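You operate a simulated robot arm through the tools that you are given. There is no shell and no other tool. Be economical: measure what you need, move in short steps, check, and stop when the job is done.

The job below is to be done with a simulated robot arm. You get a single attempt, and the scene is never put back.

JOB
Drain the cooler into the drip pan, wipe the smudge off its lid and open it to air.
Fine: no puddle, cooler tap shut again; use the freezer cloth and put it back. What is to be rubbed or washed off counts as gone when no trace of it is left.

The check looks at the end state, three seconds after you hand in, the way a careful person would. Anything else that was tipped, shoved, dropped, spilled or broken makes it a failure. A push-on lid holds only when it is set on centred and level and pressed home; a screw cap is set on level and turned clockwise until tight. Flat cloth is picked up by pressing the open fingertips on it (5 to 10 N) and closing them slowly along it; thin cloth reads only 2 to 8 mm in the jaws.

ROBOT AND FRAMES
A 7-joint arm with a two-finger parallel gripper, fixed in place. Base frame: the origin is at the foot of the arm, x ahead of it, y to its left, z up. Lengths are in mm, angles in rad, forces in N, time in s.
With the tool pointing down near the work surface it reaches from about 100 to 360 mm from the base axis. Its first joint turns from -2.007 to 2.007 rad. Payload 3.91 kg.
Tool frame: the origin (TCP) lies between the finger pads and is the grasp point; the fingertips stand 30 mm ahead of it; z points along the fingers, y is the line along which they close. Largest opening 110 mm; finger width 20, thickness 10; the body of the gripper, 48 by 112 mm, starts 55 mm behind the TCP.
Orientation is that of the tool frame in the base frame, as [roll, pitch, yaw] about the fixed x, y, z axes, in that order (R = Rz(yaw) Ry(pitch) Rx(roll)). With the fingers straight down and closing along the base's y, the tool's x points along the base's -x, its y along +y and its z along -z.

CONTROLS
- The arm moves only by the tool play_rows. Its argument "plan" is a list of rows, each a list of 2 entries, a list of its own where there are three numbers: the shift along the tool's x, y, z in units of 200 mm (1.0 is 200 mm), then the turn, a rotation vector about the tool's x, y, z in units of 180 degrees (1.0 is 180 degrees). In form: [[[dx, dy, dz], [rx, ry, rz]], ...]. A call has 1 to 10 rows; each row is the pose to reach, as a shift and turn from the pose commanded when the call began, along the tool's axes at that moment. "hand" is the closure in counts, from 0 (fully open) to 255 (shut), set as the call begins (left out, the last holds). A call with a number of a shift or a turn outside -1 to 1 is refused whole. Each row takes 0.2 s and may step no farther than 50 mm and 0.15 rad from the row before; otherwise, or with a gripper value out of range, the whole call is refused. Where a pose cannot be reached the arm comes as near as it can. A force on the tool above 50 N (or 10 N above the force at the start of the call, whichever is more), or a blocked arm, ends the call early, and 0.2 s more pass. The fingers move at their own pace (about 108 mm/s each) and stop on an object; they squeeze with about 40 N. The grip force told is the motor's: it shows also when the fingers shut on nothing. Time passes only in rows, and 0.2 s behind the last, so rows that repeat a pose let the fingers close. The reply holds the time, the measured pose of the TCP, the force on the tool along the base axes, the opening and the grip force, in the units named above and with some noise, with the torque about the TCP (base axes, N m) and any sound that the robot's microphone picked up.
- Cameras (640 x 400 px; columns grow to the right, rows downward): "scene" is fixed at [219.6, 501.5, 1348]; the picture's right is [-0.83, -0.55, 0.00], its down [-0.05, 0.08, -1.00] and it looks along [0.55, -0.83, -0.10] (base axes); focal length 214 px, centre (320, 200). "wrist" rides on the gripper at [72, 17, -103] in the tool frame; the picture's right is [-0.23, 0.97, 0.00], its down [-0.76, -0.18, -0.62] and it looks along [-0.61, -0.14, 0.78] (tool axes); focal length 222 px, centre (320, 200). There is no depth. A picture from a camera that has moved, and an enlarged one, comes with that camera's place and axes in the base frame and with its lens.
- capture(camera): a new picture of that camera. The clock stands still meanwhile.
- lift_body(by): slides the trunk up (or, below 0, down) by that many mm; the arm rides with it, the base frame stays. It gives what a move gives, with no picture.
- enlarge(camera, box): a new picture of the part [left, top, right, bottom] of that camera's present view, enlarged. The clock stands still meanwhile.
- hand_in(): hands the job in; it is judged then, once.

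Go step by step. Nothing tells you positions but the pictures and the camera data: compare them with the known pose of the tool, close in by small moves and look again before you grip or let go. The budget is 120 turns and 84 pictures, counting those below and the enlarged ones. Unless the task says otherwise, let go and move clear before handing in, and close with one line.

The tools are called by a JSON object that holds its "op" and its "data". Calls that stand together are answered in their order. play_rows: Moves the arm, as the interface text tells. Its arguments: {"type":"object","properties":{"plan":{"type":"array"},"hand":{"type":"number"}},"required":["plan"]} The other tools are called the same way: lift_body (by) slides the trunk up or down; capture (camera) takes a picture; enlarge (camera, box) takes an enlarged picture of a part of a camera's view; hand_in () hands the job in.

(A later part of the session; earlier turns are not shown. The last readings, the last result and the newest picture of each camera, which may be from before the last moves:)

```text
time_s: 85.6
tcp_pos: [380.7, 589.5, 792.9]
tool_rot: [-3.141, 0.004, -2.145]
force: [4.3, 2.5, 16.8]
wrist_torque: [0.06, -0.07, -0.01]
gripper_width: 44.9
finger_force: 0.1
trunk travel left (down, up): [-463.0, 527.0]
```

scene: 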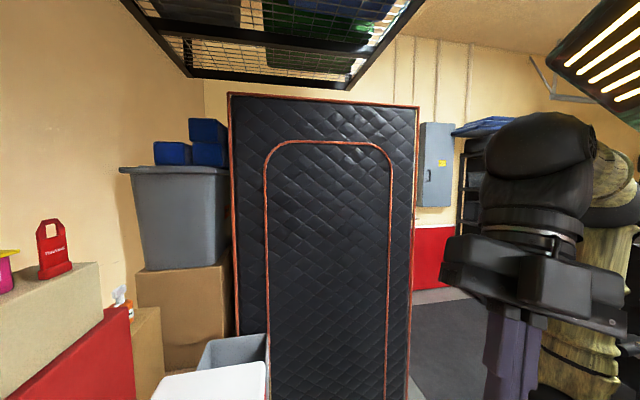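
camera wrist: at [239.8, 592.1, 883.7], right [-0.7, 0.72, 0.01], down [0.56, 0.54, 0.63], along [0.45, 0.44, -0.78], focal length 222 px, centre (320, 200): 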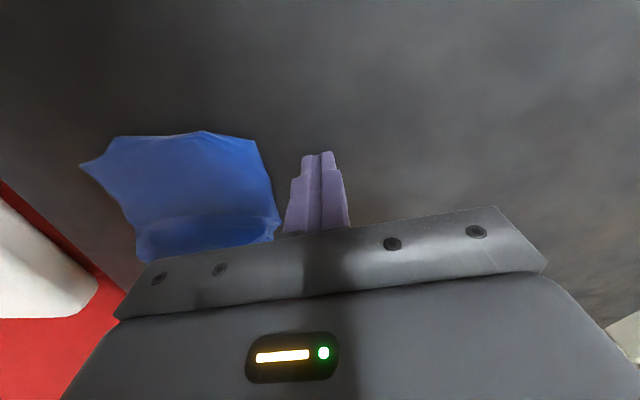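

{"op": "play_rows", "data": {"plan": [[[0, 0, -0.007], [0, 0, 0]], [[0, 0, -0.007], [0, 0, 0]]]}}

{"op": "play_rows", "data": {"plan": [[[0, 0, 0], [0, 0, 0]]], "hand": 157}}

{"op": "play_rows", "data": {"plan": [[[0, 0, 0], [0, 0, 0]]], "hand": 163}}

{"op": "play_rows", "data": {"plan": [[[0, 0, 0], [0, 0, 0]]], "hand": 169}}

```text
time_s: 86.2
tcp_pos: [379.9, 588.0, 792.4]
tool_rot: [3.141, 0.003, -2.143]
force: [3.0, 4.2, 13.5]
wrist_torque: [0.15, -0.08, 0.02]
gripper_width: 45.2
finger_force: 0.0
trunk travel left (down, up): [-463.0, 527.0]
```

```text
time_s: 86.6
tcp_pos: [379.7, 588.0, 793.7]
tool_rot: [-3.141, 0.001, -2.144]
force: [1.8, 4.5, 13.4]
wrist_torque: [0.13, -0.04, 0.0]
gripper_width: 44.7
finger_force: 2.3
trunk travel left (down, up): [-463.0, 527.0]
```

```text
time_s: 87.0
tcp_pos: [379.4, 587.7, 793.0]
tool_rot: [-3.14, 0.002, -2.142]
force: [1.2, 2.3, 12.7]
wrist_torque: [0.07, 0.02, 0.02]
gripper_width: 44.5
finger_force: 5.4
trunk travel left (down, up): [-463.0, 527.0]
```

```text
time_s: 87.4
tcp_pos: [379.3, 588.0, 792.7]
tool_rot: [-3.14, 0.0, -2.142]
force: [-1.0, 0.9, 13.3]
wrist_torque: [0.01, 0.08, -0.03]
gripper_width: 41.6
finger_force: 4.9
trunk travel left (down, up): [-463.0, 527.0]
```

{"op": "play_rows", "data": {"plan": [[[0, 0, -0.005], [0, 0, 0]], [[0, 0, -0.005], [0, 0, 0]]], "hand": 171}}

{"op": "play_rows", "data": {"plan": [[[0, 0, 0], [0, 0, 0]]], "hand": 177}}

{"op": "play_rows", "data": {"plan": [[[0, 0, 0], [0, 0, 0]]], "hand": 183}}

{"op": "play_rows", "data": {"plan": [[[0, 0, 0], [0, 0, 0]]], "hand": 189}}

```text
time_s: 88.0
tcp_pos: [380.5, 587.3, 793.9]
tool_rot: [-3.14, 0.001, -2.144]
force: [-3.0, -0.8, 5.5]
wrist_torque: [0.03, 0.12, -0.02]
gripper_width: 37.4
finger_force: 1.2
trunk travel left (down, up): [-463.0, 527.0]
```

```text
time_s: 88.4
tcp_pos: [380.1, 587.5, 792.8]
tool_rot: [-3.141, -0.001, -2.142]
force: [-1.7, -0.6, 2.8]
wrist_torque: [0.04, 0.05, -0.02]
gripper_width: 34.4
finger_force: 0.5
trunk travel left (down, up): [-463.0, 527.0]
```

```text
time_s: 88.8
tcp_pos: [380.2, 586.7, 791.8]
tool_rot: [3.139, 0.0, -2.142]
force: [-0.6, -0.1, 1.5]
wrist_torque: [-0.01, 0.03, 0.03]
gripper_width: 31.0
finger_force: 0.1
trunk travel left (down, up): [-463.0, 527.0]
```

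```text
time_s: 89.2
tcp_pos: [380.5, 589.1, 792.3]
tool_rot: [-3.141, -0.002, -2.144]
force: [0.0, 0.1, -0.4]
wrist_torque: [0.03, 0.03, 0.02]
gripper_width: 28.5
finger_force: 0.1
trunk travel left (down, up): [-463.0, 527.0]
```

The force fades as the cloth yields. I'll press deeper here with a narrow gap and then close.

{"op": "play_rows", "data": {"plan": [[[0, 0, 0.01], [0, 0, 0]], [[0, 0, 0.02], [0, 0, 0]], [[0, 0, 0.02], [0, 0, 0]]]}}

{"op": "play_rows", "data": {"plan": [[[0, 0, 0.005], [0, 0, 0]], [[0, 0, 0.005], [0, 0, 0]]], "hand": 200}}

{"op": "play_rows", "data": {"plan": [[[0, 0, 0], [0, 0, 0]], [[0, 0, 0], [0, 0, 0]]], "hand": 215}}

{"op": "play_rows", "data": {"plan": [[[0, 0, 0], [0, 0, 0]], [[0, 0, 0], [0, 0, 0]]], "hand": 230}}

{"op": "play_rows", "data": {"plan": [[[0, 0, 0], [0, 0, 0]], [[0, 0, 0], [0, 0, 0]]], "hand": 255}}

```text
time_s: 90.0
tcp_pos: [380.5, 587.7, 792.1]
tool_rot: [-3.141, 0.006, -2.145]
force: [5.1, 2.1, 20.9]
wrist_torque: [0.05, -0.11, 0.0]
gripper_width: 28.7
finger_force: 0.1
trunk travel left (down, up): [-463.0, 527.0]
```

```text
time_s: 90.6
tcp_pos: [380.2, 588.5, 792.6]
tool_rot: [3.141, 0.009, -2.144]
force: [8.2, 7.3, 32.3]
wrist_torque: [0.16, -0.21, -0.05]
gripper_width: 28.3
finger_force: 5.2
trunk travel left (down, up): [-463.0, 527.0]
```

```text
time_s: 91.2
tcp_pos: [379.6, 587.1, 791.5]
tool_rot: [-3.14, 0.008, -2.142]
force: [7.9, 5.7, 32.1]
wrist_torque: [0.12, -0.23, -0.08]
gripper_width: 27.4
finger_force: 10.5
trunk travel left (down, up): [-463.0, 527.0]
```

```text
time_s: 91.8
tcp_pos: [379.2, 587.6, 791.6]
tool_rot: [-3.141, 0.009, -2.142]
force: [2.7, 0.0, 33.5]
wrist_torque: [-0.03, -0.12, 0.02]
gripper_width: 22.0
finger_force: 11.0
trunk travel left (down, up): [-463.0, 527.0]
```

```text
time_s: 92.4
tcp_pos: [378.2, 586.7, 791.6]
tool_rot: [-3.141, 0.006, -2.143]
force: [-1.2, -3.4, 33.4]
wrist_torque: [-0.14, 0.05, 0.0]
gripper_width: 0.2
finger_force: 37.8
trunk travel left (down, up): [-463.0, 527.0]
```

The cloth doesn't compress or bunch from above. It behaves as a stiff bundle roughly 111–115 mm across, with a narrower (~96 mm) chord near its right end. I'll rotate the jaws 90° to straddle that chord.

{"op": "play_rows", "data": {"plan": [[[0, 0, -0.15], [0, 0, 0]], [[0, 0, -0.35], [0, 0, -0.047]], [[0, 0, -0.5], [0, 0, -0.094]], [[0, 0, -0.5], [0, 0, -0.141]], [[0, 0, -0.5], [0, 0, -0.188]], [[0, 0, -0.5], [0, 0, -0.235]], [[0, 0, -0.5], [0, 0, -0.282]], [[0, 0, -0.5], [0, 0, -0.329]], [[0, 0, -0.5], [0, 0, -0.376]], [[0, 0, -0.5], [0, 0, -0.423]]], "hand": 0}}

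{"op": "play_rows", "data": {"plan": [[[0, 0, 0], [0, 0, -0.04]], [[0, 0, 0], [0, 0, -0.077]], [[0, 0, 0], [0, 0, -0.077]]]}}

{"op": "capture", "data": {"camera": "wrist"}}

```text
time_s: 94.6
tcp_pos: [379.2, 589.3, 886.9]
tool_rot: [3.14, 0.0, -0.81]
force: [-0.4, -0.7, 0.2]
wrist_torque: [-0.02, 0.0, 0.01]
gripper_width: 110.0
finger_force: 0.1
trunk travel left (down, up): [-463.0, 527.0]
```

```text
time_s: 95.4
tcp_pos: [378.6, 587.7, 887.5]
tool_rot: [-3.141, 0.001, -0.57]
force: [-0.1, 0.5, 0.8]
wrist_torque: [-0.03, -0.05, 0.01]
gripper_width: 109.8
finger_force: 0.1
trunk travel left (down, up): [-463.0, 527.0]
```

```text
21 pictures are left
camera wrist: at [430.9, 535.6, 992.4], right [-0.72, -0.7, 0.0], down [-0.54, 0.56, 0.62], along [-0.43, 0.45, -0.78], focal length 222 px, centre (320, 200)
```

wrist: 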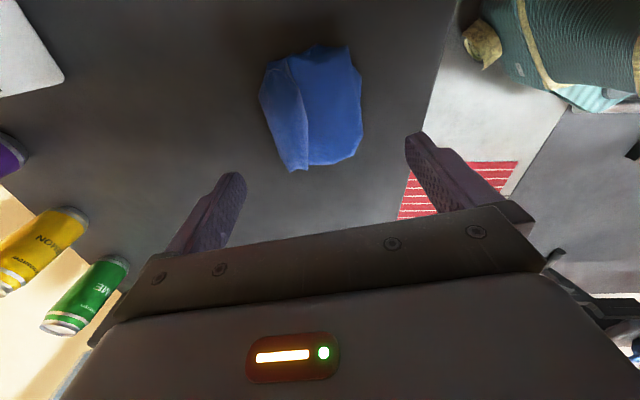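

From this side the cloth is only about 93 mm across my jaw direction and well aligned with the pads. I'll straddle it and descend.

{"op": "play_rows", "data": {"plan": [[[-0.05, -0.03, 0.1], [0, 0, 0]], [[-0.05, -0.03, 0.25], [0, 0, 0]], [[-0.05, -0.03, 0.38], [0, 0, 0]], [[-0.05, -0.03, 0.46], [0, 0, 0]], [[-0.05, -0.03, 0.49], [0, 0, 0]], [[-0.05, -0.03, 0.49], [0, 0, 0]]]}}

{"op": "capture", "data": {"camera": "wrist"}}

```text
time_s: 96.8
tcp_pos: [375.2, 599.3, 790.6]
tool_rot: [-3.141, 0.002, -0.573]
force: [0.5, -0.2, 0.4]
wrist_torque: [0.0, -0.01, 0.0]
gripper_width: 110.1
finger_force: 0.1
trunk travel left (down, up): [-463.0, 527.0]
```

```text
20 pictures are left
camera wrist: at [426.6, 546.5, 895.5], right [-0.72, -0.7, 0.0], down [-0.54, 0.56, 0.62], along [-0.43, 0.45, -0.78], focal length 222 px, centre (320, 200)
```

wrist: 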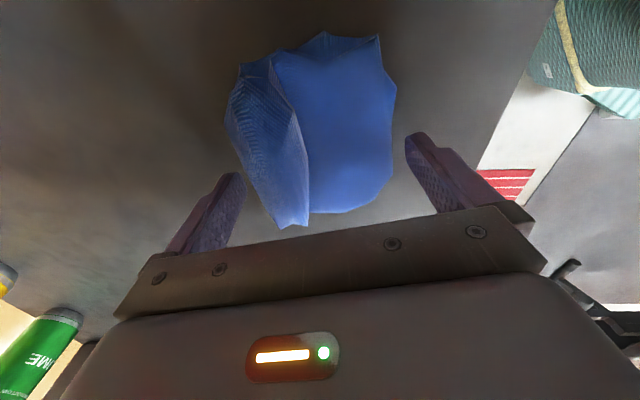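

{"op": "play_rows", "data": {"plan": [[[0.03, 0, 0.02], [0, 0, 0]], [[0.03, 0, 0.035], [0, 0, 0]], [[0.03, 0, 0.035], [0, 0, 0]]]}}

{"op": "play_rows", "data": {"plan": [[[0, 0, 0], [0, 0, 0]], [[0, 0, 0], [0, 0, 0]]], "hand": 100}}

{"op": "play_rows", "data": {"plan": [[[0, 0, 0], [0, 0, 0]], [[0, 0, 0], [0, 0, 0]], [[0, 0, 0], [0, 0, 0]]], "hand": 255}}

```text
time_s: 97.6
tcp_pos: [380.3, 596.4, 783.8]
tool_rot: [3.142, 0.0, -0.572]
force: [-1.0, -0.5, -0.7]
wrist_torque: [0.01, -0.03, -0.01]
gripper_width: 110.0
finger_force: 0.2
trunk travel left (down, up): [-463.0, 527.0]
```

```text
time_s: 98.2
tcp_pos: [380.1, 596.4, 783.2]
tool_rot: [-3.141, 0.001, -0.573]
force: [-0.1, 0.6, -0.1]
wrist_torque: [-0.01, -0.01, 0.02]
gripper_width: 93.7
finger_force: 40.3
trunk travel left (down, up): [-463.0, 527.0]
```

```text
time_s: 99.0
tcp_pos: [380.0, 597.4, 783.5]
tool_rot: [3.142, 0.001, -0.572]
force: [0.2, 1.3, 0.0]
wrist_torque: [0.01, 0.0, 0.0]
gripper_width: 93.9
finger_force: 40.7
trunk travel left (down, up): [-463.0, 527.0]
```

Gripped: 93.8 mm at 40 N. I'll lift and check.

{"op": "play_rows", "data": {"plan": [[[0, 0, -0.1], [0, 0, 0]], [[0, 0, -0.25], [0, 0, 0]], [[0, 0, -0.45], [0, 0, 0]], [[0, 0, -0.6], [0, 0, 0]]]}}

{"op": "capture", "data": {"camera": "wrist"}}

```text
time_s: 100.0
tcp_pos: [372.9, 584.6, 899.5]
tool_rot: [3.14, 0.0, -0.573]
force: [-0.1, 1.1, -1.3]
wrist_torque: [-0.03, 0.02, 0.06]
gripper_width: 93.3
finger_force: 39.8
out of reach, approached as far as the arm can: row 4
trunk travel left (down, up): [-463.0, 527.0]
```

```text
19 pictures are left
camera wrist: at [425.9, 531.8, 1003.9], right [-0.72, -0.7, 0.0], down [-0.54, 0.56, 0.62], along [-0.43, 0.45, -0.78], focal length 222 px, centre (320, 200)
```

wrist: 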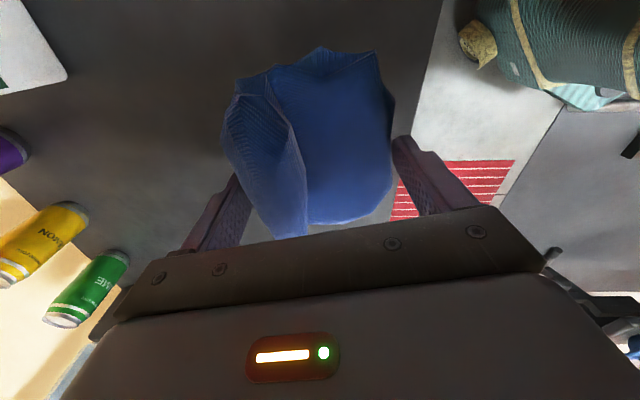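

The cloth is held firmly. The smudge centre is about (681, 271) on the lid at z≈778, near the reach limit. I'll raise the trunk to a better height and carry the cloth over.

{"op": "lift_body", "data": {"by": 138}}

{"op": "play_rows", "data": {"plan": [[[0.17, 0.058, 0.04], [0, 0, 0]], [[0.34, 0.116, 0.08], [0, 0, 0]], [[0.51, 0.174, 0.12], [0, 0, 0]], [[0.68, 0.232, 0.16], [0, 0, 0]], [[0.85, 0.29, 0.2], [0, 0, 0]]]}}

{"op": "play_rows", "data": {"plan": [[[0.1, 0.03, 0.02], [0, 0, 0.046]], [[0.2, 0.06, 0.04], [0, 0, 0.092]], [[0.3, 0.09, 0.06], [0, 0, 0.138]], [[0.4, 0.12, 0.08], [0, 0, 0.184]], [[0.5, 0.15, 0.1], [0, 0, 0.23]], [[0.6, 0.18, 0.12], [0, 0, 0.276]], [[0.7, 0.22, 0.15], [0, 0, 0.322]], [[0.8, 0.26, 0.18], [0, 0, 0.368]], [[0.85, 0.29, 0.2], [0, 0, 0.414]], [[0.85, 0.29, 0.2], [0, 0, 0.46]]]}}

```text
time_s: 101.7
tcp_pos: [375.0, 584.9, 1038.2]
tool_rot: [-3.141, 0.0, -0.572]
force: [-0.8, -0.5, -0.8]
wrist_torque: [0.02, 0.03, 0.03]
gripper_width: 93.8
finger_force: 40.2
trunk travel left (down, up): [-601.0, 389.0]
```

```text
time_s: 102.9
tcp_pos: [526.7, 483.0, 1014.0]
tool_rot: [3.139, 0.0, -0.572]
force: [-0.4, -0.3, -0.2]
wrist_torque: [-0.02, 0.02, 0.01]
gripper_width: 93.3
finger_force: 40.0
out of reach, approached as far as the arm can: row 1, 2, 3, 4, 5
trunk travel left (down, up): [-601.0, 389.0]
```

```text
time_s: 105.1
tcp_pos: [646.3, 347.9, 977.2]
tool_rot: [-3.141, -0.004, -2.021]
force: [0.4, -0.2, -0.8]
wrist_torque: [0.06, 0.02, -0.01]
gripper_width: 93.0
finger_force: 39.9
out of reach, approached as far as the arm can: row 1, 2, 3, 4, 5, 6, 7, 8, 9, 10
trunk travel left (down, up): [-601.0, 389.0]
```

{"op": "play_rows", "data": {"plan": [[[0.065, -0.053, 0.1], [0, 0, 0.046]], [[0.13, -0.106, 0.2], [0, 0, 0.092]], [[0.196, -0.158, 0.3], [0, 0, 0.138]], [[0.262, -0.211, 0.4], [0, 0, 0.184]], [[0.328, -0.264, 0.45], [0, 0, 0.23]], [[0.328, -0.264, 0.45], [0, 0, 0.235]]]}}

{"op": "capture", "data": {"camera": "wrist"}}

```text
time_s: 106.5
tcp_pos: [698.2, 278.9, 891.1]
tool_rot: [3.14, -0.001, -2.759]
force: [-0.5, 0.2, 0.1]
wrist_torque: [0.06, 0.0, -0.01]
gripper_width: 93.3
finger_force: 40.6
out of reach, approached as far as the arm can: row 1, 2, 3, 4, 5, 6
trunk travel left (down, up): [-601.0, 389.0]
```

```text
18 pictures are left
camera wrist: at [624.5, 268.9, 995.7], right [-0.15, 0.99, 0.0], down [0.77, 0.12, 0.62], along [0.61, 0.09, -0.78], focal length 222 px, centre (320, 200)
```

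wrist: 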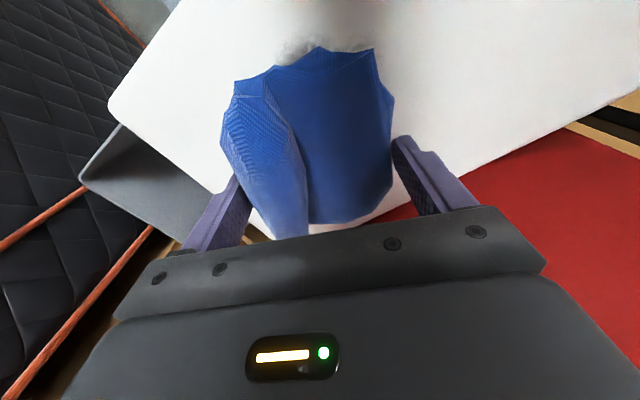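

{"op": "play_rows", "data": {"plan": [[[0.05, 0, 0.1], [0, 0, 0]], [[0.1, 0, 0.2], [0, 0, 0]], [[0.135, 0, 0.3], [0, 0, 0]], [[0.135, 0, 0.3], [0, 0, 0]]]}}

```text
time_s: 107.5
tcp_pos: [701.6, 282.7, 833.4]
tool_rot: [-3.14, -0.001, -2.756]
force: [0.0, 0.1, 0.3]
wrist_torque: [-0.01, 0.02, 0.01]
gripper_width: 93.2
finger_force: 40.3
out of reach, approached as far as the arm can: row 1, 2, 3, 4
trunk travel left (down, up): [-601.0, 389.0]
```

{"op": "play_rows", "data": {"plan": [[[0.1, 0, 0], [0, 0, 0]], [[0.2, 0, 0.03], [0, 0, 0]], [[0.2, 0, 0.03], [0, 0, 0]]]}}

```text
time_s: 108.3
tcp_pos: [699.5, 285.0, 829.0]
tool_rot: [-3.14, -0.002, -2.755]
force: [0.4, 0.1, -0.2]
wrist_torque: [0.02, -0.02, -0.01]
gripper_width: 93.1
finger_force: 39.6
out of reach, approached as far as the arm can: row 1, 2, 3
trunk travel left (down, up): [-601.0, 389.0]
```

{"op": "lift_body", "data": {"by": -8}}

{"op": "play_rows", "data": {"plan": [[[0.05, -0.025, 0], [0, 0, 0]], [[0.1, -0.05, 0], [0, 0, 0]], [[0.1, -0.05, 0], [0, 0, 0]]]}}

```text
time_s: 108.9
tcp_pos: [700.6, 285.4, 821.1]
tool_rot: [3.141, -0.001, -2.756]
force: [0.2, 0.4, -0.7]
wrist_torque: [0.02, 0.01, 0.01]
gripper_width: 93.1
finger_force: 40.2
trunk travel left (down, up): [-593.0, 397.0]
```

```text
time_s: 109.7
tcp_pos: [702.2, 278.8, 820.3]
tool_rot: [3.139, -0.002, -2.754]
force: [-0.4, 0.0, -0.1]
wrist_torque: [0.02, 0.0, 0.0]
gripper_width: 93.2
finger_force: 40.1
out of reach, approached as far as the arm can: row 1, 2, 3
trunk travel left (down, up): [-593.0, 397.0]
```

{"op": "play_rows", "data": {"plan": [[[0.1, 0, -0.02], [0, 0, 0]], [[0.2, 0, -0.02], [0, 0, 0]], [[0.3, 0, -0.02], [0, 0, 0]], [[0.3, 0, -0.02], [0, 0, 0]]]}}

```text
time_s: 110.7
tcp_pos: [702.6, 281.1, 824.0]
tool_rot: [-3.14, -0.002, -2.756]
force: [-0.1, 0.4, -0.4]
wrist_torque: [0.02, 0.0, -0.03]
gripper_width: 93.3
finger_force: 40.3
out of reach, approached as far as the arm can: row 1, 2, 3, 4
trunk travel left (down, up): [-593.0, 397.0]
```

The arm is fully stretched and stuck at that singularity. I'll go up, reset with a small trunk move, then come straight down at a smaller radius so the elbow bends.

{"op": "play_rows", "data": {"plan": [[[0, 0, -0.2], [0, 0, 0]], [[0, 0, -0.4], [0, 0, 0]], [[0, 0, -0.6], [0, 0, 0]], [[0, 0, -0.8], [0, 0, 0]], [[0, 0, -1.0], [0, 0, 0]], [[0, 0, -1.0], [0, 0, 0]]]}}

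{"op": "lift_body", "data": {"by": 5}}

{"op": "play_rows", "data": {"plan": [[[0, 0, 0.15], [0, 0, 0]], [[0, 0, 0.3], [0, 0, 0]], [[0, 0, 0.45], [0, 0, 0]], [[0, 0, 0.6], [0, 0, 0]], [[0, 0, 0.6], [0, 0, 0]]]}}

```text
time_s: 112.1
tcp_pos: [675.0, 263.5, 1019.2]
tool_rot: [3.141, 0.0, -2.755]
force: [-1.2, -0.1, -1.2]
wrist_torque: [0.01, 0.02, 0.02]
gripper_width: 93.2
finger_force: 40.1
out of reach, approached as far as the arm can: row 2, 3, 4, 5, 6
trunk travel left (down, up): [-593.0, 397.0]
```

```text
time_s: 112.6
tcp_pos: [676.1, 264.9, 1022.4]
tool_rot: [-3.141, -0.001, -2.755]
force: [0.2, 0.3, 0.2]
wrist_torque: [-0.01, 0.04, 0.0]
gripper_width: 93.0
finger_force: 39.9
trunk travel left (down, up): [-598.0, 392.0]
```

```text
time_s: 113.8
tcp_pos: [696.3, 274.0, 911.8]
tool_rot: [3.141, -0.002, -2.757]
force: [1.0, -0.5, -1.2]
wrist_torque: [-0.03, -0.02, 0.01]
gripper_width: 92.9
finger_force: 40.2
out of reach, approached as far as the arm can: row 1, 2, 3, 4, 5
trunk travel left (down, up): [-598.0, 392.0]
```

{"op": "lift_body", "data": {"by": 30}}

{"op": "play_rows", "data": {"plan": [[[0.2, 0, 0], [0, 0, 0]], [[0.4, 0, 0], [0, 0, 0]], [[0.6, 0, 0], [0, 0, 0]], [[0.8, 0, 0], [0, 0, 0]], [[1.0, 0, 0], [0, 0, 0]], [[1.0, 0, 0], [0, 0, 0]]]}}

```text
time_s: 114.5
tcp_pos: [697.0, 275.0, 941.6]
tool_rot: [3.142, -0.001, -2.756]
force: [-0.6, -0.2, 0.2]
wrist_torque: [0.02, -0.02, -0.01]
gripper_width: 92.7
finger_force: 39.9
trunk travel left (down, up): [-628.0, 362.0]
```

```text
time_s: 116.0
tcp_pos: [691.0, 276.5, 961.8]
tool_rot: [-3.141, -0.004, -2.756]
force: [0.0, 0.0, -1.0]
wrist_torque: [0.01, -0.01, 0.01]
gripper_width: 92.8
finger_force: 40.3
out of reach, approached as far as the arm can: row 1, 2, 3, 4, 5, 6
trunk travel left (down, up): [-628.0, 362.0]
```

{"op": "lift_body", "data": {"by": -5}}

{"op": "play_rows", "data": {"plan": [[[0, 0, -0.2], [0, 0, 0]], [[0, 0, -0.4], [0, 0, 0]], [[0, 0, -0.6], [0, 0, 0]], [[0, 0, -0.8], [0, 0, 0]], [[0, 0, -1.0], [0, 0, 0]]]}}

{"op": "play_rows", "data": {"plan": [[[0, 0, -0.2], [0, 0, 0]], [[0, 0, -0.4], [0, 0, 0]], [[0, 0, -0.5], [0, 0, 0]], [[0, 0, -0.5], [0, 0, 0]]]}}

{"op": "lift_body", "data": {"by": 5}}

{"op": "play_rows", "data": {"plan": [[[0.05, 0, 0.22], [0, 0, 0]], [[0.1, 0, 0.44], [0, 0, 0]], [[0.15, 0, 0.66], [0, 0, 0]], [[0.2, 0, 0.88], [0, 0, 0]], [[0.2, 0, 0.88], [0, 0, 0]]]}}

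```text
time_s: 116.5
tcp_pos: [692.6, 277.5, 957.6]
tool_rot: [-3.141, -0.002, -2.756]
force: [0.4, 0.8, -0.7]
wrist_torque: [0.01, -0.03, -0.01]
gripper_width: 92.9
finger_force: 40.6
trunk travel left (down, up): [-623.0, 367.0]
```

```text
time_s: 117.7
tcp_pos: [654.0, 255.1, 1111.2]
tool_rot: [3.141, -0.003, -2.756]
force: [0.2, 0.4, -0.5]
wrist_torque: [0.0, 0.04, -0.02]
gripper_width: 93.0
finger_force: 40.6
out of reach, approached as far as the arm can: row 1, 2, 3, 4, 5
trunk travel left (down, up): [-623.0, 367.0]
```

```text
time_s: 118.7
tcp_pos: [625.4, 241.1, 1174.3]
tool_rot: [3.141, -0.005, -2.757]
force: [-0.4, 0.9, -0.3]
wrist_torque: [0.01, -0.01, 0.0]
gripper_width: 92.7
finger_force: 40.4
out of reach, approached as far as the arm can: row 1, 2, 3, 4
trunk travel left (down, up): [-623.0, 367.0]
```

```text
time_s: 119.2
tcp_pos: [623.8, 241.1, 1179.5]
tool_rot: [-3.141, -0.003, -2.756]
force: [0.4, 0.2, -0.3]
wrist_torque: [0.01, 0.0, -0.01]
gripper_width: 92.6
finger_force: 40.0
trunk travel left (down, up): [-628.0, 362.0]
```

```text
time_s: 120.4
tcp_pos: [585.1, 224.2, 1003.6]
tool_rot: [3.14, -0.003, -2.755]
force: [-0.8, -0.7, 0.1]
wrist_torque: [-0.02, 0.0, 0.0]
gripper_width: 92.8
finger_force: 40.0
trunk travel left (down, up): [-628.0, 362.0]
```

Freed. Now I'll go in toward the smudge, staying inside the limit.

{"op": "play_rows", "data": {"plan": [[[0, 0.005, 0.18], [0, 0, 0]], [[-0.08, 0.01, 0.34], [0, 0, 0]], [[-0.18, 0.016, 0.5], [0, 0, 0]], [[-0.28, 0.022, 0.65], [0, 0, 0]], [[-0.38, 0.027, 0.78], [0, 0, 0]], [[-0.48, 0.033, 0.84], [0, 0, 0]], [[-0.48, 0.033, 0.84], [0, 0, 0]]]}}

```text
time_s: 122.0
tcp_pos: [672.1, 266.8, 835.1]
tool_rot: [3.14, -0.004, -2.755]
force: [0.3, -0.3, -0.7]
wrist_torque: [0.0, 0.03, 0.02]
gripper_width: 92.7
finger_force: 40.2
trunk travel left (down, up): [-628.0, 362.0]
```

Now I'll descend gently until contact.

{"op": "play_rows", "data": {"plan": [[[0, 0, 0.04], [0, 0, 0]], [[0, 0, 0.08], [0, 0, 0]], [[0, 0, 0.1], [0, 0, 0]]]}}

{"op": "play_rows", "data": {"plan": [[[0, 0, 0.015], [0, 0, 0]], [[0, 0, 0.015], [0, 0, 0]]]}}

{"op": "play_rows", "data": {"plan": [[[0, 0, 0.015], [0, 0, 0]], [[0, 0, 0.015], [0, 0, 0]]]}}

```text
time_s: 122.8
tcp_pos: [674.0, 267.9, 816.1]
tool_rot: [-3.141, -0.003, -2.756]
force: [0.0, 0.0, -0.6]
wrist_torque: [0.04, -0.02, 0.03]
gripper_width: 93.0
finger_force: 40.0
trunk travel left (down, up): [-628.0, 362.0]
```

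```text
time_s: 123.4
tcp_pos: [672.9, 267.8, 811.3]
tool_rot: [-3.139, -0.004, -2.755]
force: [0.2, -0.4, 0.0]
wrist_torque: [0.0, 0.02, 0.01]
gripper_width: 92.8
finger_force: 40.2
trunk travel left (down, up): [-628.0, 362.0]
```

```text
time_s: 124.0
tcp_pos: [671.4, 268.1, 807.8]
tool_rot: [-3.14, -0.003, -2.757]
force: [0.0, -0.1, -0.4]
wrist_torque: [0.0, 0.02, 0.0]
gripper_width: 93.0
finger_force: 39.7
trunk travel left (down, up): [-628.0, 362.0]
```

{"op": "play_rows", "data": {"plan": [[[0, 0, 0.015], [0, 0, 0]], [[0, 0, 0.015], [0, 0, 0]]]}}

{"op": "play_rows", "data": {"plan": [[[0, 0, 0.015], [0, 0, 0]], [[0, 0, 0.015], [0, 0, 0]]]}}

{"op": "play_rows", "data": {"plan": [[[0, 0, 0.015], [0, 0, 0]], [[0, 0, 0.015], [0, 0, 0]]]}}

{"op": "play_rows", "data": {"plan": [[[0, 0, 0.015], [0, 0, 0]], [[0, 0, 0.015], [0, 0, 0]]]}}

```text
time_s: 124.6
tcp_pos: [671.1, 267.6, 806.9]
tool_rot: [-3.141, -0.003, -2.757]
force: [0.0, 0.4, -0.9]
wrist_torque: [0.03, -0.01, 0.02]
gripper_width: 92.6
finger_force: 40.5
trunk travel left (down, up): [-628.0, 362.0]
```

```text
time_s: 125.2
tcp_pos: [673.9, 267.6, 805.2]
tool_rot: [3.141, -0.001, -2.755]
force: [-0.5, -0.8, 4.6]
wrist_torque: [0.09, -0.17, -0.01]
gripper_width: 92.8
finger_force: 40.1
trunk travel left (down, up): [-628.0, 362.0]
```

```text
time_s: 125.8
tcp_pos: [672.8, 267.5, 803.3]
tool_rot: [-3.142, 0.002, -2.754]
force: [-3.6, -1.2, 24.5]
wrist_torque: [-0.32, 0.37, -0.16]
gripper_width: 92.6
finger_force: 40.5
trunk travel left (down, up): [-628.0, 362.0]
```

```text
time_s: 126.4
tcp_pos: [672.9, 267.1, 804.3]
tool_rot: [-3.14, 0.01, -2.756]
force: [-0.5, 0.9, 41.8]
wrist_torque: [-0.1, 0.18, -0.01]
gripper_width: 92.8
finger_force: 40.3
trunk travel left (down, up): [-628.0, 362.0]
```

Contact is firm. I'll ease to a moderate press and rub in strokes across the smudge.

{"op": "play_rows", "data": {"plan": [[[0, 0, -0.018], [0, 0, 0]], [[0, 0.1, -0.018], [0, 0, 0]], [[0, 0.2, -0.018], [0, 0, 0]], [[0, 0.05, -0.018], [0, 0, 0]], [[0, -0.1, -0.018], [0, 0, 0]], [[0, -0.2, -0.018], [0, 0, 0]], [[-0.08, -0.1, -0.018], [0, 0, 0]], [[-0.08, 0.05, -0.018], [0, 0, 0]], [[-0.08, 0.15, -0.018], [0, 0, 0]], [[0, 0, -0.018], [0, 0, 0]]]}}

{"op": "play_rows", "data": {"plan": [[[0.1, 0, 0], [0, 0, 0]], [[0.2, 0.05, 0], [0, 0, 0]], [[0.2, 0.15, 0], [0, 0, 0]], [[0.15, 0, 0], [0, 0, 0]], [[0.2, -0.15, 0], [0, 0, 0]], [[0.1, -0.2, 0], [0, 0, 0]], [[0, -0.1, 0], [0, 0, 0]], [[-0.08, 0, 0], [0, 0, 0]], [[0, 0, 0], [0, 0, 0]]]}}

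```text
time_s: 128.6
tcp_pos: [672.5, 271.5, 803.9]
tool_rot: [3.139, 0.002, -2.754]
force: [-2.8, 6.4, 28.1]
wrist_torque: [0.17, -0.81, 0.2]
gripper_width: 92.5
finger_force: 40.1
trunk travel left (down, up): [-628.0, 362.0]
```

```text
time_s: 130.6
tcp_pos: [674.2, 266.6, 802.7]
tool_rot: [-3.141, 0.002, -2.755]
force: [2.8, 1.8, 20.5]
wrist_torque: [0.15, -0.23, -0.01]
gripper_width: 92.8
finger_force: 40.3
trunk travel left (down, up): [-628.0, 362.0]
```

{"op": "play_rows", "data": {"plan": [[[0, 0, -0.15], [0, 0, 0]], [[0.1, 0.15, -0.3], [0, 0, 0]], [[0.2, 0.35, -0.4], [0, 0, 0]], [[0.3, 0.55, -0.4], [0, 0, 0]], [[0.3, 0.75, -0.4], [0, 0, 0]]]}}

{"op": "capture", "data": {"camera": "wrist"}}

```text
time_s: 131.8
tcp_pos: [562.1, 384.3, 877.6]
tool_rot: [3.141, -0.004, -2.756]
force: [0.8, -0.3, 0.2]
wrist_torque: [0.01, -0.03, -0.03]
gripper_width: 93.0
finger_force: 39.8
trunk travel left (down, up): [-628.0, 362.0]
```

```text
17 pictures are left
camera wrist: at [488.5, 373.4, 982.3], right [-0.15, 0.99, 0.0], down [0.77, 0.12, 0.62], along [0.61, 0.09, -0.78], focal length 222 px, centre (320, 200)
```

wrist: 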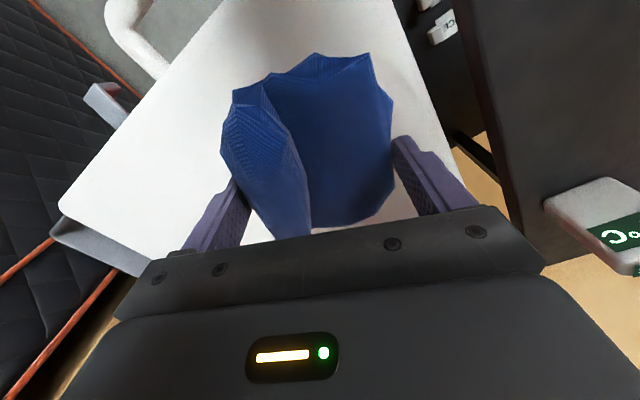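

What's visible looks clean, but part is hidden. I'll move up and away toward the shelf, yawing for a clear view of the lid.

{"op": "play_rows", "data": {"plan": [[[0.07, 0.12, -0.12], [0, 0, -0.028]], [[0.14, 0.24, -0.24], [0, 0, -0.057]], [[0.21, 0.36, -0.36], [0, 0, -0.086]], [[0.28, 0.48, -0.48], [0, 0, -0.114]], [[0.36, 0.61, -0.6], [0, 0, -0.143]], [[0.36, 0.61, -0.6], [0, 0, -0.143]]]}}

{"op": "enlarge", "data": {"camera": "wrist", "box": [20, 70, 260, 270]}}

```text
time_s: 133.2
tcp_pos: [449.0, 471.4, 998.0]
tool_rot: [-3.141, -0.004, -2.306]
force: [0.7, -1.1, -1.1]
wrist_torque: [-0.03, -0.01, 0.02]
gripper_width: 92.5
finger_force: 39.8
trunk travel left (down, up): [-628.0, 362.0]
```

```text
2.00 times, centred on (140, 170) of wrist
camera zoom: at [388.6, 430.2, 1103.7], right [-0.57, 0.82, 0.0], down [0.64, 0.45, 0.62], along [0.51, 0.35, -0.78], focal length 444 px, centre (680, 260)
```

zoom: 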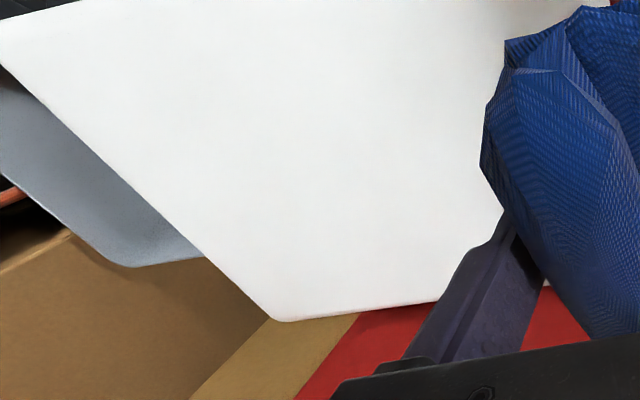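

The lid is clean with no trace. Next I'll carry the cloth back to its spot on the shelf.

{"op": "play_rows", "data": {"plan": [[[-0.03, 0.11, 0.05], [0, 0, 0]], [[-0.06, 0.22, 0.15], [0, 0, 0]], [[-0.09, 0.33, 0.25], [0, 0, 0]], [[-0.12, 0.44, 0.37], [0, 0, 0]], [[-0.15, 0.55, 0.5], [0, 0, 0]], [[-0.17, 0.646, 0.6], [0, 0, 0]], [[-0.17, 0.646, 0.7], [0, 0, 0]], [[-0.17, 0.646, 0.7], [0, 0, 0]]]}}

{"op": "capture", "data": {"camera": "wrist"}}

```text
time_s: 135.0
tcp_pos: [374.5, 581.9, 860.4]
tool_rot: [3.141, -0.004, -2.307]
force: [0.9, 0.5, 0.5]
wrist_torque: [0.0, -0.02, -0.01]
gripper_width: 92.6
finger_force: 39.7
trunk travel left (down, up): [-628.0, 362.0]
```

```text
15 pictures are left
camera wrist: at [313.7, 541.7, 965.3], right [-0.57, 0.82, 0.0], down [0.64, 0.45, 0.62], along [0.51, 0.35, -0.78], focal length 222 px, centre (320, 200)
```

wrist: 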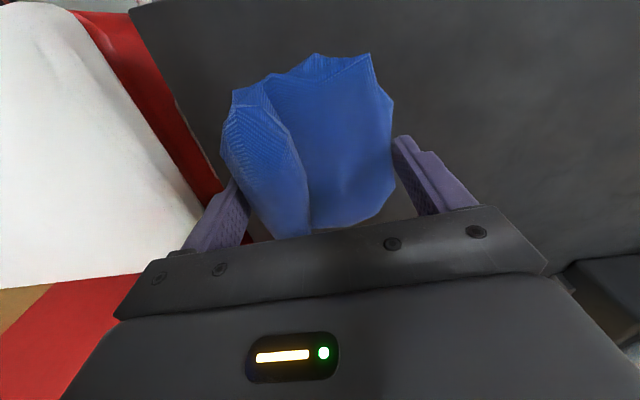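

{"op": "play_rows", "data": {"plan": [[[0, 0, 0.15], [0, 0, 0]], [[0, 0, 0.28], [0, 0, 0]], [[0, 0, 0.35], [0, 0, 0]], [[0, 0, 0.365], [0, 0, 0]], [[0, 0, 0.365], [0, 0, 0]]]}}

{"op": "play_rows", "data": {"plan": [[[0, 0, 0.015], [0, 0, 0]], [[0, 0, 0.015], [0, 0, 0]]]}}

```text
time_s: 136.2
tcp_pos: [372.8, 582.8, 787.5]
tool_rot: [3.139, -0.003, -2.306]
force: [-1.3, 0.4, -0.2]
wrist_torque: [-0.01, 0.02, 0.0]
gripper_width: 92.6
finger_force: 39.8
trunk travel left (down, up): [-628.0, 362.0]
```

```text
time_s: 136.8
tcp_pos: [373.5, 582.0, 784.9]
tool_rot: [3.141, -0.004, -2.31]
force: [-0.1, -0.2, -1.7]
wrist_torque: [0.0, 0.02, 0.03]
gripper_width: 92.7
finger_force: 39.8
trunk travel left (down, up): [-628.0, 362.0]
```

{"op": "play_rows", "data": {"plan": [[[0, 0, 0.012], [0, 0, 0]], [[0, 0, 0.012], [0, 0, 0]]]}}

{"op": "play_rows", "data": {"plan": [[[0, 0, 0.008], [0, 0, 0]], [[0, 0, 0.008], [0, 0, 0]]]}}

```text
time_s: 137.4
tcp_pos: [375.8, 582.7, 782.5]
tool_rot: [3.139, -0.003, -2.306]
force: [0.5, 0.3, -1.4]
wrist_torque: [0.02, 0.01, 0.01]
gripper_width: 92.4
finger_force: 40.3
trunk travel left (down, up): [-628.0, 362.0]
```

```text
time_s: 138.0
tcp_pos: [375.3, 583.1, 782.0]
tool_rot: [3.139, -0.001, -2.308]
force: [-0.4, -0.4, 2.2]
wrist_torque: [0.09, -0.07, 0.03]
gripper_width: 92.5
finger_force: 40.1
trunk travel left (down, up): [-628.0, 362.0]
```

Touching the shelf. I'll open and lift straight up.

{"op": "play_rows", "data": {"plan": [[[0, 0, 0], [0, 0, 0]], [[0, 0, 0], [0, 0, 0]]], "hand": 0}}

{"op": "play_rows", "data": {"plan": [[[0, 0, -0.1], [0, 0, 0]], [[0, 0, -0.3], [0, 0, 0]], [[0, 0, -0.5], [0, 0, 0]], [[0, 0, -0.6], [0, 0, 0]]]}}

{"op": "capture", "data": {"camera": "wrist"}}

```text
time_s: 138.6
tcp_pos: [374.9, 581.7, 782.1]
tool_rot: [3.139, -0.003, -2.307]
force: [0.5, 0.0, 0.1]
wrist_torque: [-0.04, 0.0, 0.0]
gripper_width: 109.9
finger_force: 0.0
trunk travel left (down, up): [-628.0, 362.0]
```

```text
time_s: 139.6
tcp_pos: [377.8, 582.3, 901.3]
tool_rot: [3.139, -0.005, -2.308]
force: [0.3, 0.7, 1.8]
wrist_torque: [0.03, 0.01, 0.03]
gripper_width: 109.9
finger_force: 0.1
trunk travel left (down, up): [-628.0, 362.0]
```

```text
14 pictures are left
camera wrist: at [317.7, 540.7, 1005.6], right [-0.57, 0.82, 0.0], down [0.65, 0.45, 0.62], along [0.51, 0.35, -0.78], focal length 222 px, centre (320, 200)
```

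wrist: 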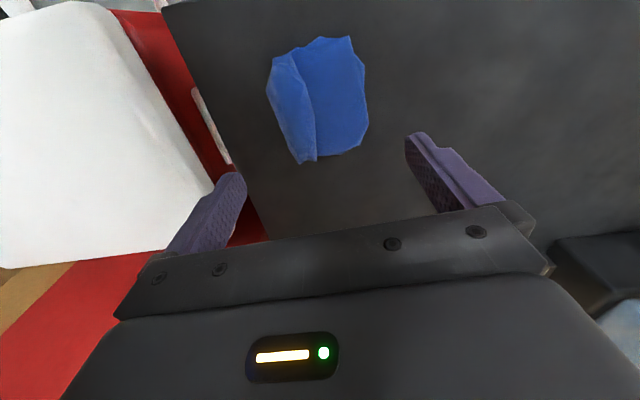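

The cloth is back in place. Now I'll move to the cooler front to inspect the latch and handle before opening the lid.

{"op": "play_rows", "data": {"plan": [[[0.14, -0.16, -0.05], [0, 0, 0]], [[0.28, -0.32, -0.1], [0, 0, 0]], [[0.42, -0.48, -0.15], [0, 0, 0]], [[0.56, -0.64, -0.15], [0, 0, 0]], [[0.7, -0.8, -0.15], [0, 0, 0]], [[0.88, -0.97, -0.15], [0, 0, 0]]]}}

{"op": "play_rows", "data": {"plan": [[[0.14, -0.16, 0], [0, 0, 0]], [[0.28, -0.32, 0], [0, 0, 0]], [[0.42, -0.48, 0], [0, 0, 0]], [[0.56, -0.64, 0], [0, 0, 0]], [[0.7, -0.8, 0], [0, 0, 0]], [[0.88, -0.97, 0], [0, 0, 0]]]}}

{"op": "enlarge", "data": {"camera": "wrist", "box": [200, 80, 440, 260]}}

```text
time_s: 141.0
tcp_pos: [400.0, 324.8, 927.3]
tool_rot: [3.139, -0.004, -2.306]
force: [-0.5, 0.5, 0.1]
wrist_torque: [0.0, 0.02, 0.0]
gripper_width: 110.0
finger_force: 0.1
trunk travel left (down, up): [-628.0, 362.0]
```

```text
time_s: 142.4
tcp_pos: [428.6, 63.0, 930.5]
tool_rot: [3.14, -0.002, -2.307]
force: [0.1, 0.0, 0.6]
wrist_torque: [-0.01, 0.01, -0.01]
gripper_width: 110.0
finger_force: 0.1
trunk travel left (down, up): [-628.0, 362.0]
```

```text
2.22 times, centred on (320, 170) of wrist
camera zoom: at [366.9, 21.0, 1035.0], right [-0.57, 0.82, 0.0], down [0.64, 0.45, 0.62], along [0.51, 0.35, -0.78], focal length 494 px, centre (320, 267)
```

zoom: 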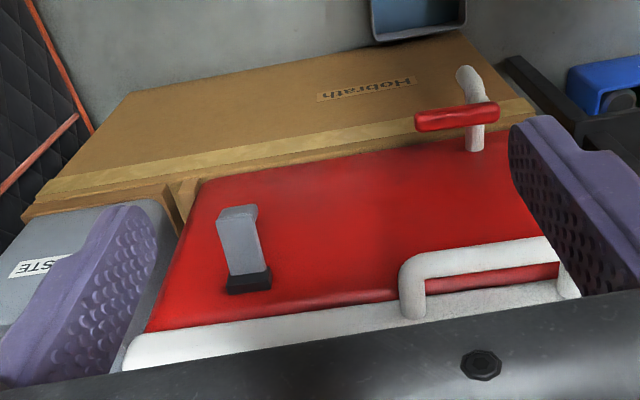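

The latch tab is swung out and looks disengaged. The handle bar runs from about (518, 203) to (430, 283) at z≈745. I'll rotate the jaws 90° to pinch the bar from above.

{"op": "play_rows", "data": {"plan": [[[0, 0, 0], [0, 0, -0.046]], [[0, 0, 0], [0, 0, -0.092]], [[0, 0, 0], [0, 0, -0.138]], [[0, 0, 0], [0, 0, -0.184]], [[0, 0, 0], [0, 0, -0.23]], [[0, 0, 0], [0, 0, -0.276]], [[0, 0, 0], [0, 0, -0.322]], [[0, 0, 0], [0, 0, -0.368]], [[0, 0, 0], [0, 0, -0.414]], [[0, 0, 0], [0, 0, -0.46]]], "hand": 139}}

{"op": "play_rows", "data": {"plan": [[[-0.1, -0.15, 0.05], [0, 0, -0.027]], [[-0.2, -0.3, 0.1], [0, 0, -0.055]], [[-0.3, -0.45, 0.15], [0, 0, -0.055]], [[-0.38, -0.6, 0.2], [0, 0, -0.055]], [[-0.42, -0.76, 0.25], [0, 0, -0.055]], [[-0.42, -0.76, 0.3], [0, 0, -0.055]]]}}

```text
time_s: 144.6
tcp_pos: [426.6, 61.1, 931.0]
tool_rot: [3.137, 0.0, -0.857]
force: [-0.1, 0.0, -0.2]
wrist_torque: [-0.02, 0.02, 0.0]
gripper_width: 50.4
finger_force: 0.1
trunk travel left (down, up): [-628.0, 362.0]
```

```text
time_s: 146.0
tcp_pos: [486.7, 225.8, 873.5]
tool_rot: [3.139, 0.001, -0.689]
force: [0.0, 0.5, 0.2]
wrist_torque: [0.0, -0.02, 0.01]
gripper_width: 50.2
finger_force: 0.0
trunk travel left (down, up): [-628.0, 362.0]
```

{"op": "play_rows", "data": {"plan": [[[-0.05, -0.013, 0.05], [0, 0, 0.015]], [[-0.1, -0.026, 0.12], [0, 0, 0.03]], [[-0.1, -0.026, 0.12], [0, 0, 0.03]]]}}

{"op": "capture", "data": {"camera": "wrist"}}

```text
time_s: 146.8
tcp_pos: [474.9, 240.2, 847.6]
tool_rot: [3.138, 0.002, -0.784]
force: [0.4, 0.4, 0.1]
wrist_torque: [0.0, -0.02, 0.01]
gripper_width: 50.2
finger_force: 0.0
trunk travel left (down, up): [-628.0, 362.0]
```

```text
12 pictures are left
camera wrist: at [514.9, 177.4, 952.4], right [-0.85, -0.53, 0.0], down [-0.41, 0.66, 0.62], along [-0.33, 0.53, -0.78], focal length 222 px, centre (320, 200)
```

wrist: 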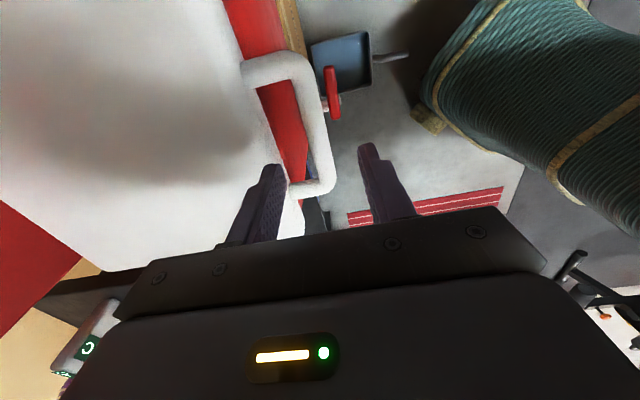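

{"op": "play_rows", "data": {"plan": [[[0, -0.04, 0.1], [0, 0, 0]], [[0, -0.04, 0.2], [0, 0, 0]], [[0, -0.04, 0.29], [0, 0, 0]], [[0, -0.04, 0.29], [0, 0, 0]]], "hand": 167}}

{"op": "capture", "data": {"camera": "wrist"}}

```text
time_s: 147.8
tcp_pos: [483.4, 246.0, 789.3]
tool_rot: [3.139, 0.002, -0.783]
force: [0.0, -0.4, -1.2]
wrist_torque: [-0.02, 0.0, 0.04]
gripper_width: 38.0
finger_force: 0.0
trunk travel left (down, up): [-628.0, 362.0]
```

```text
11 pictures are left
camera wrist: at [522.0, 183.5, 894.0], right [-0.85, -0.53, 0.0], down [-0.41, 0.66, 0.62], along [-0.33, 0.53, -0.78], focal length 222 px, centre (320, 200)
```

wrist: 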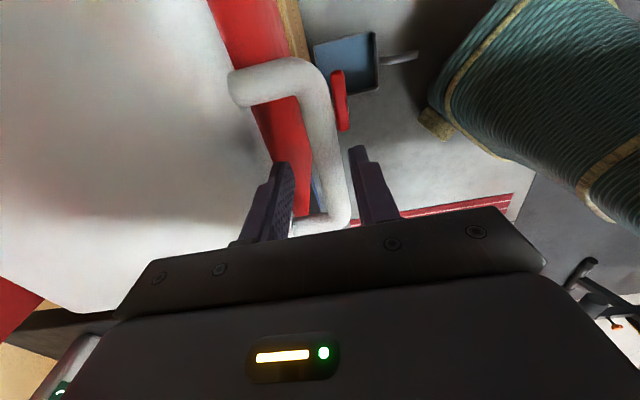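

{"op": "play_rows", "data": {"plan": [[[0, 0.015, 0.05], [0, 0, 0]], [[0, 0.015, 0.1], [0, 0, 0]], [[0, 0.015, 0.15], [0, 0, 0]], [[0, 0.015, 0.18], [0, 0, 0]], [[0, 0.015, 0.18], [0, 0, 0]]]}}

{"op": "play_rows", "data": {"plan": [[[0, 0, 0], [0, 0, 0]], [[0, 0, 0], [0, 0, 0]], [[0, 0, 0], [0, 0, 0]]], "hand": 255}}

```text
time_s: 149.0
tcp_pos: [480.5, 244.0, 754.3]
tool_rot: [3.137, 0.001, -0.785]
force: [0.8, 0.5, 0.5]
wrist_torque: [-0.04, 0.03, 0.0]
gripper_width: 37.7
finger_force: 0.0
trunk travel left (down, up): [-628.0, 362.0]
```

```text
time_s: 149.8
tcp_pos: [479.0, 243.1, 754.0]
tool_rot: [3.138, 0.002, -0.783]
force: [-2.4, -3.0, -1.0]
wrist_torque: [-0.18, -0.1, 0.73]
gripper_width: 19.6
finger_force: 45.5
trunk travel left (down, up): [-628.0, 362.0]
```

Bar gripped (19.6 mm). I'll try a small lift to check the lid is free.

{"op": "play_rows", "data": {"plan": [[[0, 0, -0.03], [0, 0, 0]], [[0, 0, -0.06], [0, 0, 0]], [[0, -0.003, -0.1], [0, 0, 0]], [[0, -0.003, -0.1], [0, 0, 0]]]}}

{"op": "capture", "data": {"camera": "wrist"}}

```text
time_s: 150.8
tcp_pos: [479.3, 244.0, 772.7]
tool_rot: [3.142, 0.003, -0.784]
force: [5.4, 4.1, -0.9]
wrist_torque: [0.28, 0.02, 0.49]
gripper_width: 19.4
finger_force: 44.5
trunk travel left (down, up): [-628.0, 362.0]
```

```text
10 pictures are left
camera wrist: at [520.0, 181.9, 877.8], right [-0.85, -0.53, 0.0], down [-0.41, 0.66, 0.62], along [-0.33, 0.53, -0.78], focal length 222 px, centre (320, 200)
```

wrist: 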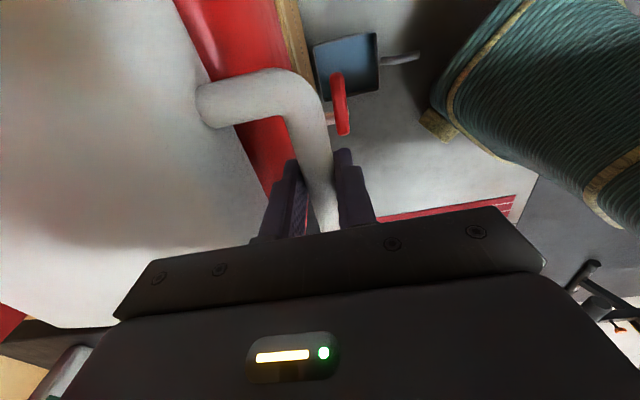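

The lid lifts freely. I'll raise it along its hinge arc, using trunk lifts for height interleaved with inward corrections.

{"op": "lift_body", "data": {"by": 30}}

{"op": "play_rows", "data": {"plan": [[[0, -0.02, 0], [0, 0, 0]], [[0, -0.02, 0], [0, 0, 0]]]}}

{"op": "lift_body", "data": {"by": 30}}

{"op": "play_rows", "data": {"plan": [[[0, -0.03, 0], [0, 0, 0]], [[0, -0.03, 0], [0, 0, 0]]]}}

```text
time_s: 151.6
tcp_pos: [483.7, 247.4, 803.9]
tool_rot: [-3.137, 0.002, -0.783]
force: [28.2, 26.2, -7.2]
wrist_torque: [0.37, -0.17, 0.68]
gripper_width: 19.8
finger_force: 44.9
trunk travel left (down, up): [-658.0, 332.0]
```

```text
time_s: 152.2
tcp_pos: [484.0, 247.9, 801.3]
tool_rot: [3.138, 0.003, -0.784]
force: [17.1, 16.5, -4.3]
wrist_torque: [0.13, -0.21, 0.55]
gripper_width: 19.5
finger_force: 44.7
trunk travel left (down, up): [-658.0, 332.0]
```

```text
time_s: 152.8
tcp_pos: [489.9, 253.6, 830.9]
tool_rot: [-3.122, 0.004, -0.78]
force: [17.8, 12.5, -5.2]
wrist_torque: [0.61, 0.08, 0.47]
gripper_width: 19.8
finger_force: 45.4
trunk travel left (down, up): [-685.0, 305.0]
stopped: the force on the tool passed its limit at 52 N (the readings are from after the stop); the commanded pose is now the measured one
```

```text
time_s: 153.4
tcp_pos: [489.7, 253.2, 832.7]
tool_rot: [-3.135, 0.004, -0.781]
force: [-2.4, -2.5, -0.6]
wrist_torque: [-0.39, 0.03, 0.65]
gripper_width: 19.8
finger_force: 44.9
trunk travel left (down, up): [-685.0, 305.0]
```

The arc fits a hinge about 310 mm behind the bar. I'll follow it up to about 0.95 rad.

{"op": "play_rows", "data": {"plan": [[[0, -0.0545, -0.142], [0, 0, 0]], [[0, -0.1245, -0.2805], [0, 0, 0]], [[0, -0.2075, -0.4115], [0, 0, 0]], [[0, -0.303, -0.534], [0, 0, 0]], [[0, -0.303, -0.534], [0, 0, 0]]]}}

```text
time_s: 154.6
tcp_pos: [527.5, 291.4, 941.7]
tool_rot: [-3.126, 0.001, -0.783]
force: [-14.6, -24.2, 21.8]
wrist_torque: [-0.23, 0.02, 0.35]
gripper_width: 19.5
finger_force: 45.1
trunk travel left (down, up): [-685.0, 305.0]
```

{"op": "play_rows", "data": {"plan": [[[0, 0.04, -0.016], [0, 0, 0]], [[0, 0, -0.09], [0, 0, 0]], [[0, -0.051, -0.1515], [0, 0, 0]], [[0, -0.11, -0.218], [0, 0, 0]], [[0, -0.1745, -0.2825], [0, 0, 0]], [[0, -0.1745, -0.2825], [0, 0, 0]]]}}

```text
time_s: 156.0
tcp_pos: [558.8, 322.9, 992.0]
tool_rot: [-3.134, 0.004, -0.781]
force: [18.9, 13.8, -28.7]
wrist_torque: [0.41, 0.13, 0.22]
gripper_width: 19.6
finger_force: 45.0
trunk travel left (down, up): [-685.0, 305.0]
```

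{"op": "play_rows", "data": {"plan": [[[0, -0.032, 0.014], [0, 0, 0]], [[0, -0.087, -0.03], [0.02, 0, 0]], [[0, -0.143, -0.074], [0.045, 0, 0]], [[0, -0.213, -0.121], [0.07, 0, 0]], [[0, -0.285, -0.1675], [0.095, 0, 0]], [[0, -0.285, -0.1675], [0.095, 0, 0]]]}}

```text
time_s: 157.4
tcp_pos: [595.9, 360.0, 1030.3]
tool_rot: [-2.828, 0.003, -0.782]
force: [-1.3, -7.9, 6.1]
wrist_torque: [-0.16, -0.07, 0.02]
gripper_width: 19.6
finger_force: 45.1
trunk travel left (down, up): [-685.0, 305.0]
```

Tracking well with low force. Next I'll continue the arc while tilting the tool outward to extend reach.

{"op": "play_rows", "data": {"plan": [[[0, -0.085, -0.017], [0.022, 0, 0]], [[0, -0.17, -0.032], [0.044, 0, 0]], [[0, -0.255, -0.038], [0.066, 0, 0]], [[0, -0.34, -0.0425], [0.088, 0, 0]], [[0, -0.34, -0.0425], [0.088, 0, 0]]]}}

```text
time_s: 158.6
tcp_pos: [640.0, 406.0, 1058.0]
tool_rot: [-2.554, 0.003, -0.784]
force: [0.7, -4.1, 0.8]
wrist_torque: [0.08, 0.34, -0.19]
gripper_width: 19.7
finger_force: 44.9
trunk travel left (down, up): [-685.0, 305.0]
```

{"op": "play_rows", "data": {"plan": [[[0, -0.08, 0.025], [0.03, 0, 0]], [[0, -0.161, 0.051], [0.06, 0, 0]], [[0, -0.24, 0.085], [0.09, 0, 0]], [[0, -0.3175, 0.1185], [0.12, 0, 0]], [[0, -0.3175, 0.1185], [0.12, 0, 0]]]}}

```text
time_s: 159.5
tcp_pos: [670.4, 435.8, 1067.4]
tool_rot: [-2.275, 0.002, -0.785]
force: [-30.9, -24.6, 12.4]
wrist_torque: [-0.04, 0.19, -0.59]
gripper_width: 19.9
finger_force: 45.2
trunk travel left (down, up): [-685.0, 305.0]
stopped in row 4: the force on the tool passed its limit at 64 N (the readings are from after the stop); the commanded pose is now the measured one
```

A stop was felt near 75°. I'll look at the scene.

{"op": "capture", "data": {"camera": "scene"}}

{"op": "capture", "data": {"camera": "wrist"}}

```text
9 pictures are left
```

scene: 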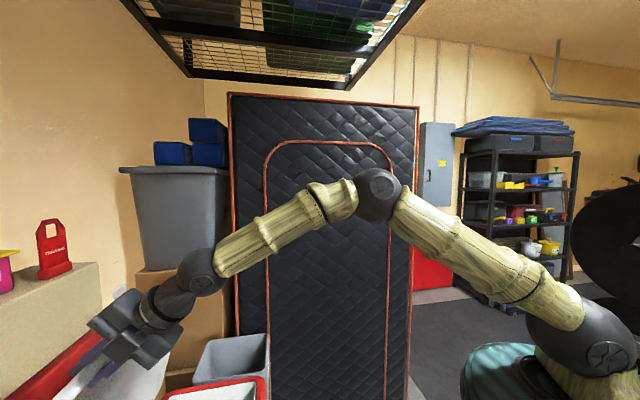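

```text
8 pictures are left
camera wrist: at [657.4, 320.8, 1122.7], right [-0.61, -0.28, -0.74], down [-0.79, 0.28, 0.54], along [0.06, 0.92, -0.4], focal length 222 px, centre (320, 200)
```

wrist: 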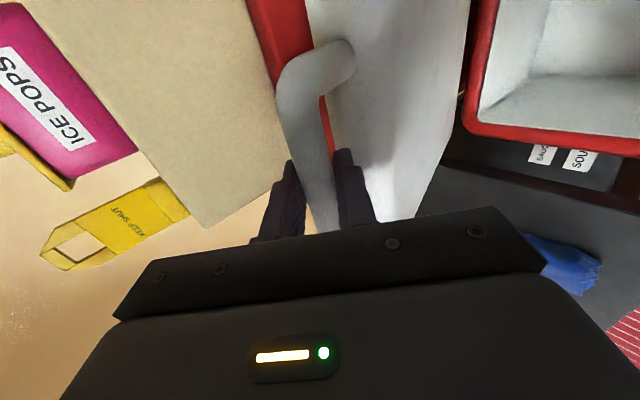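

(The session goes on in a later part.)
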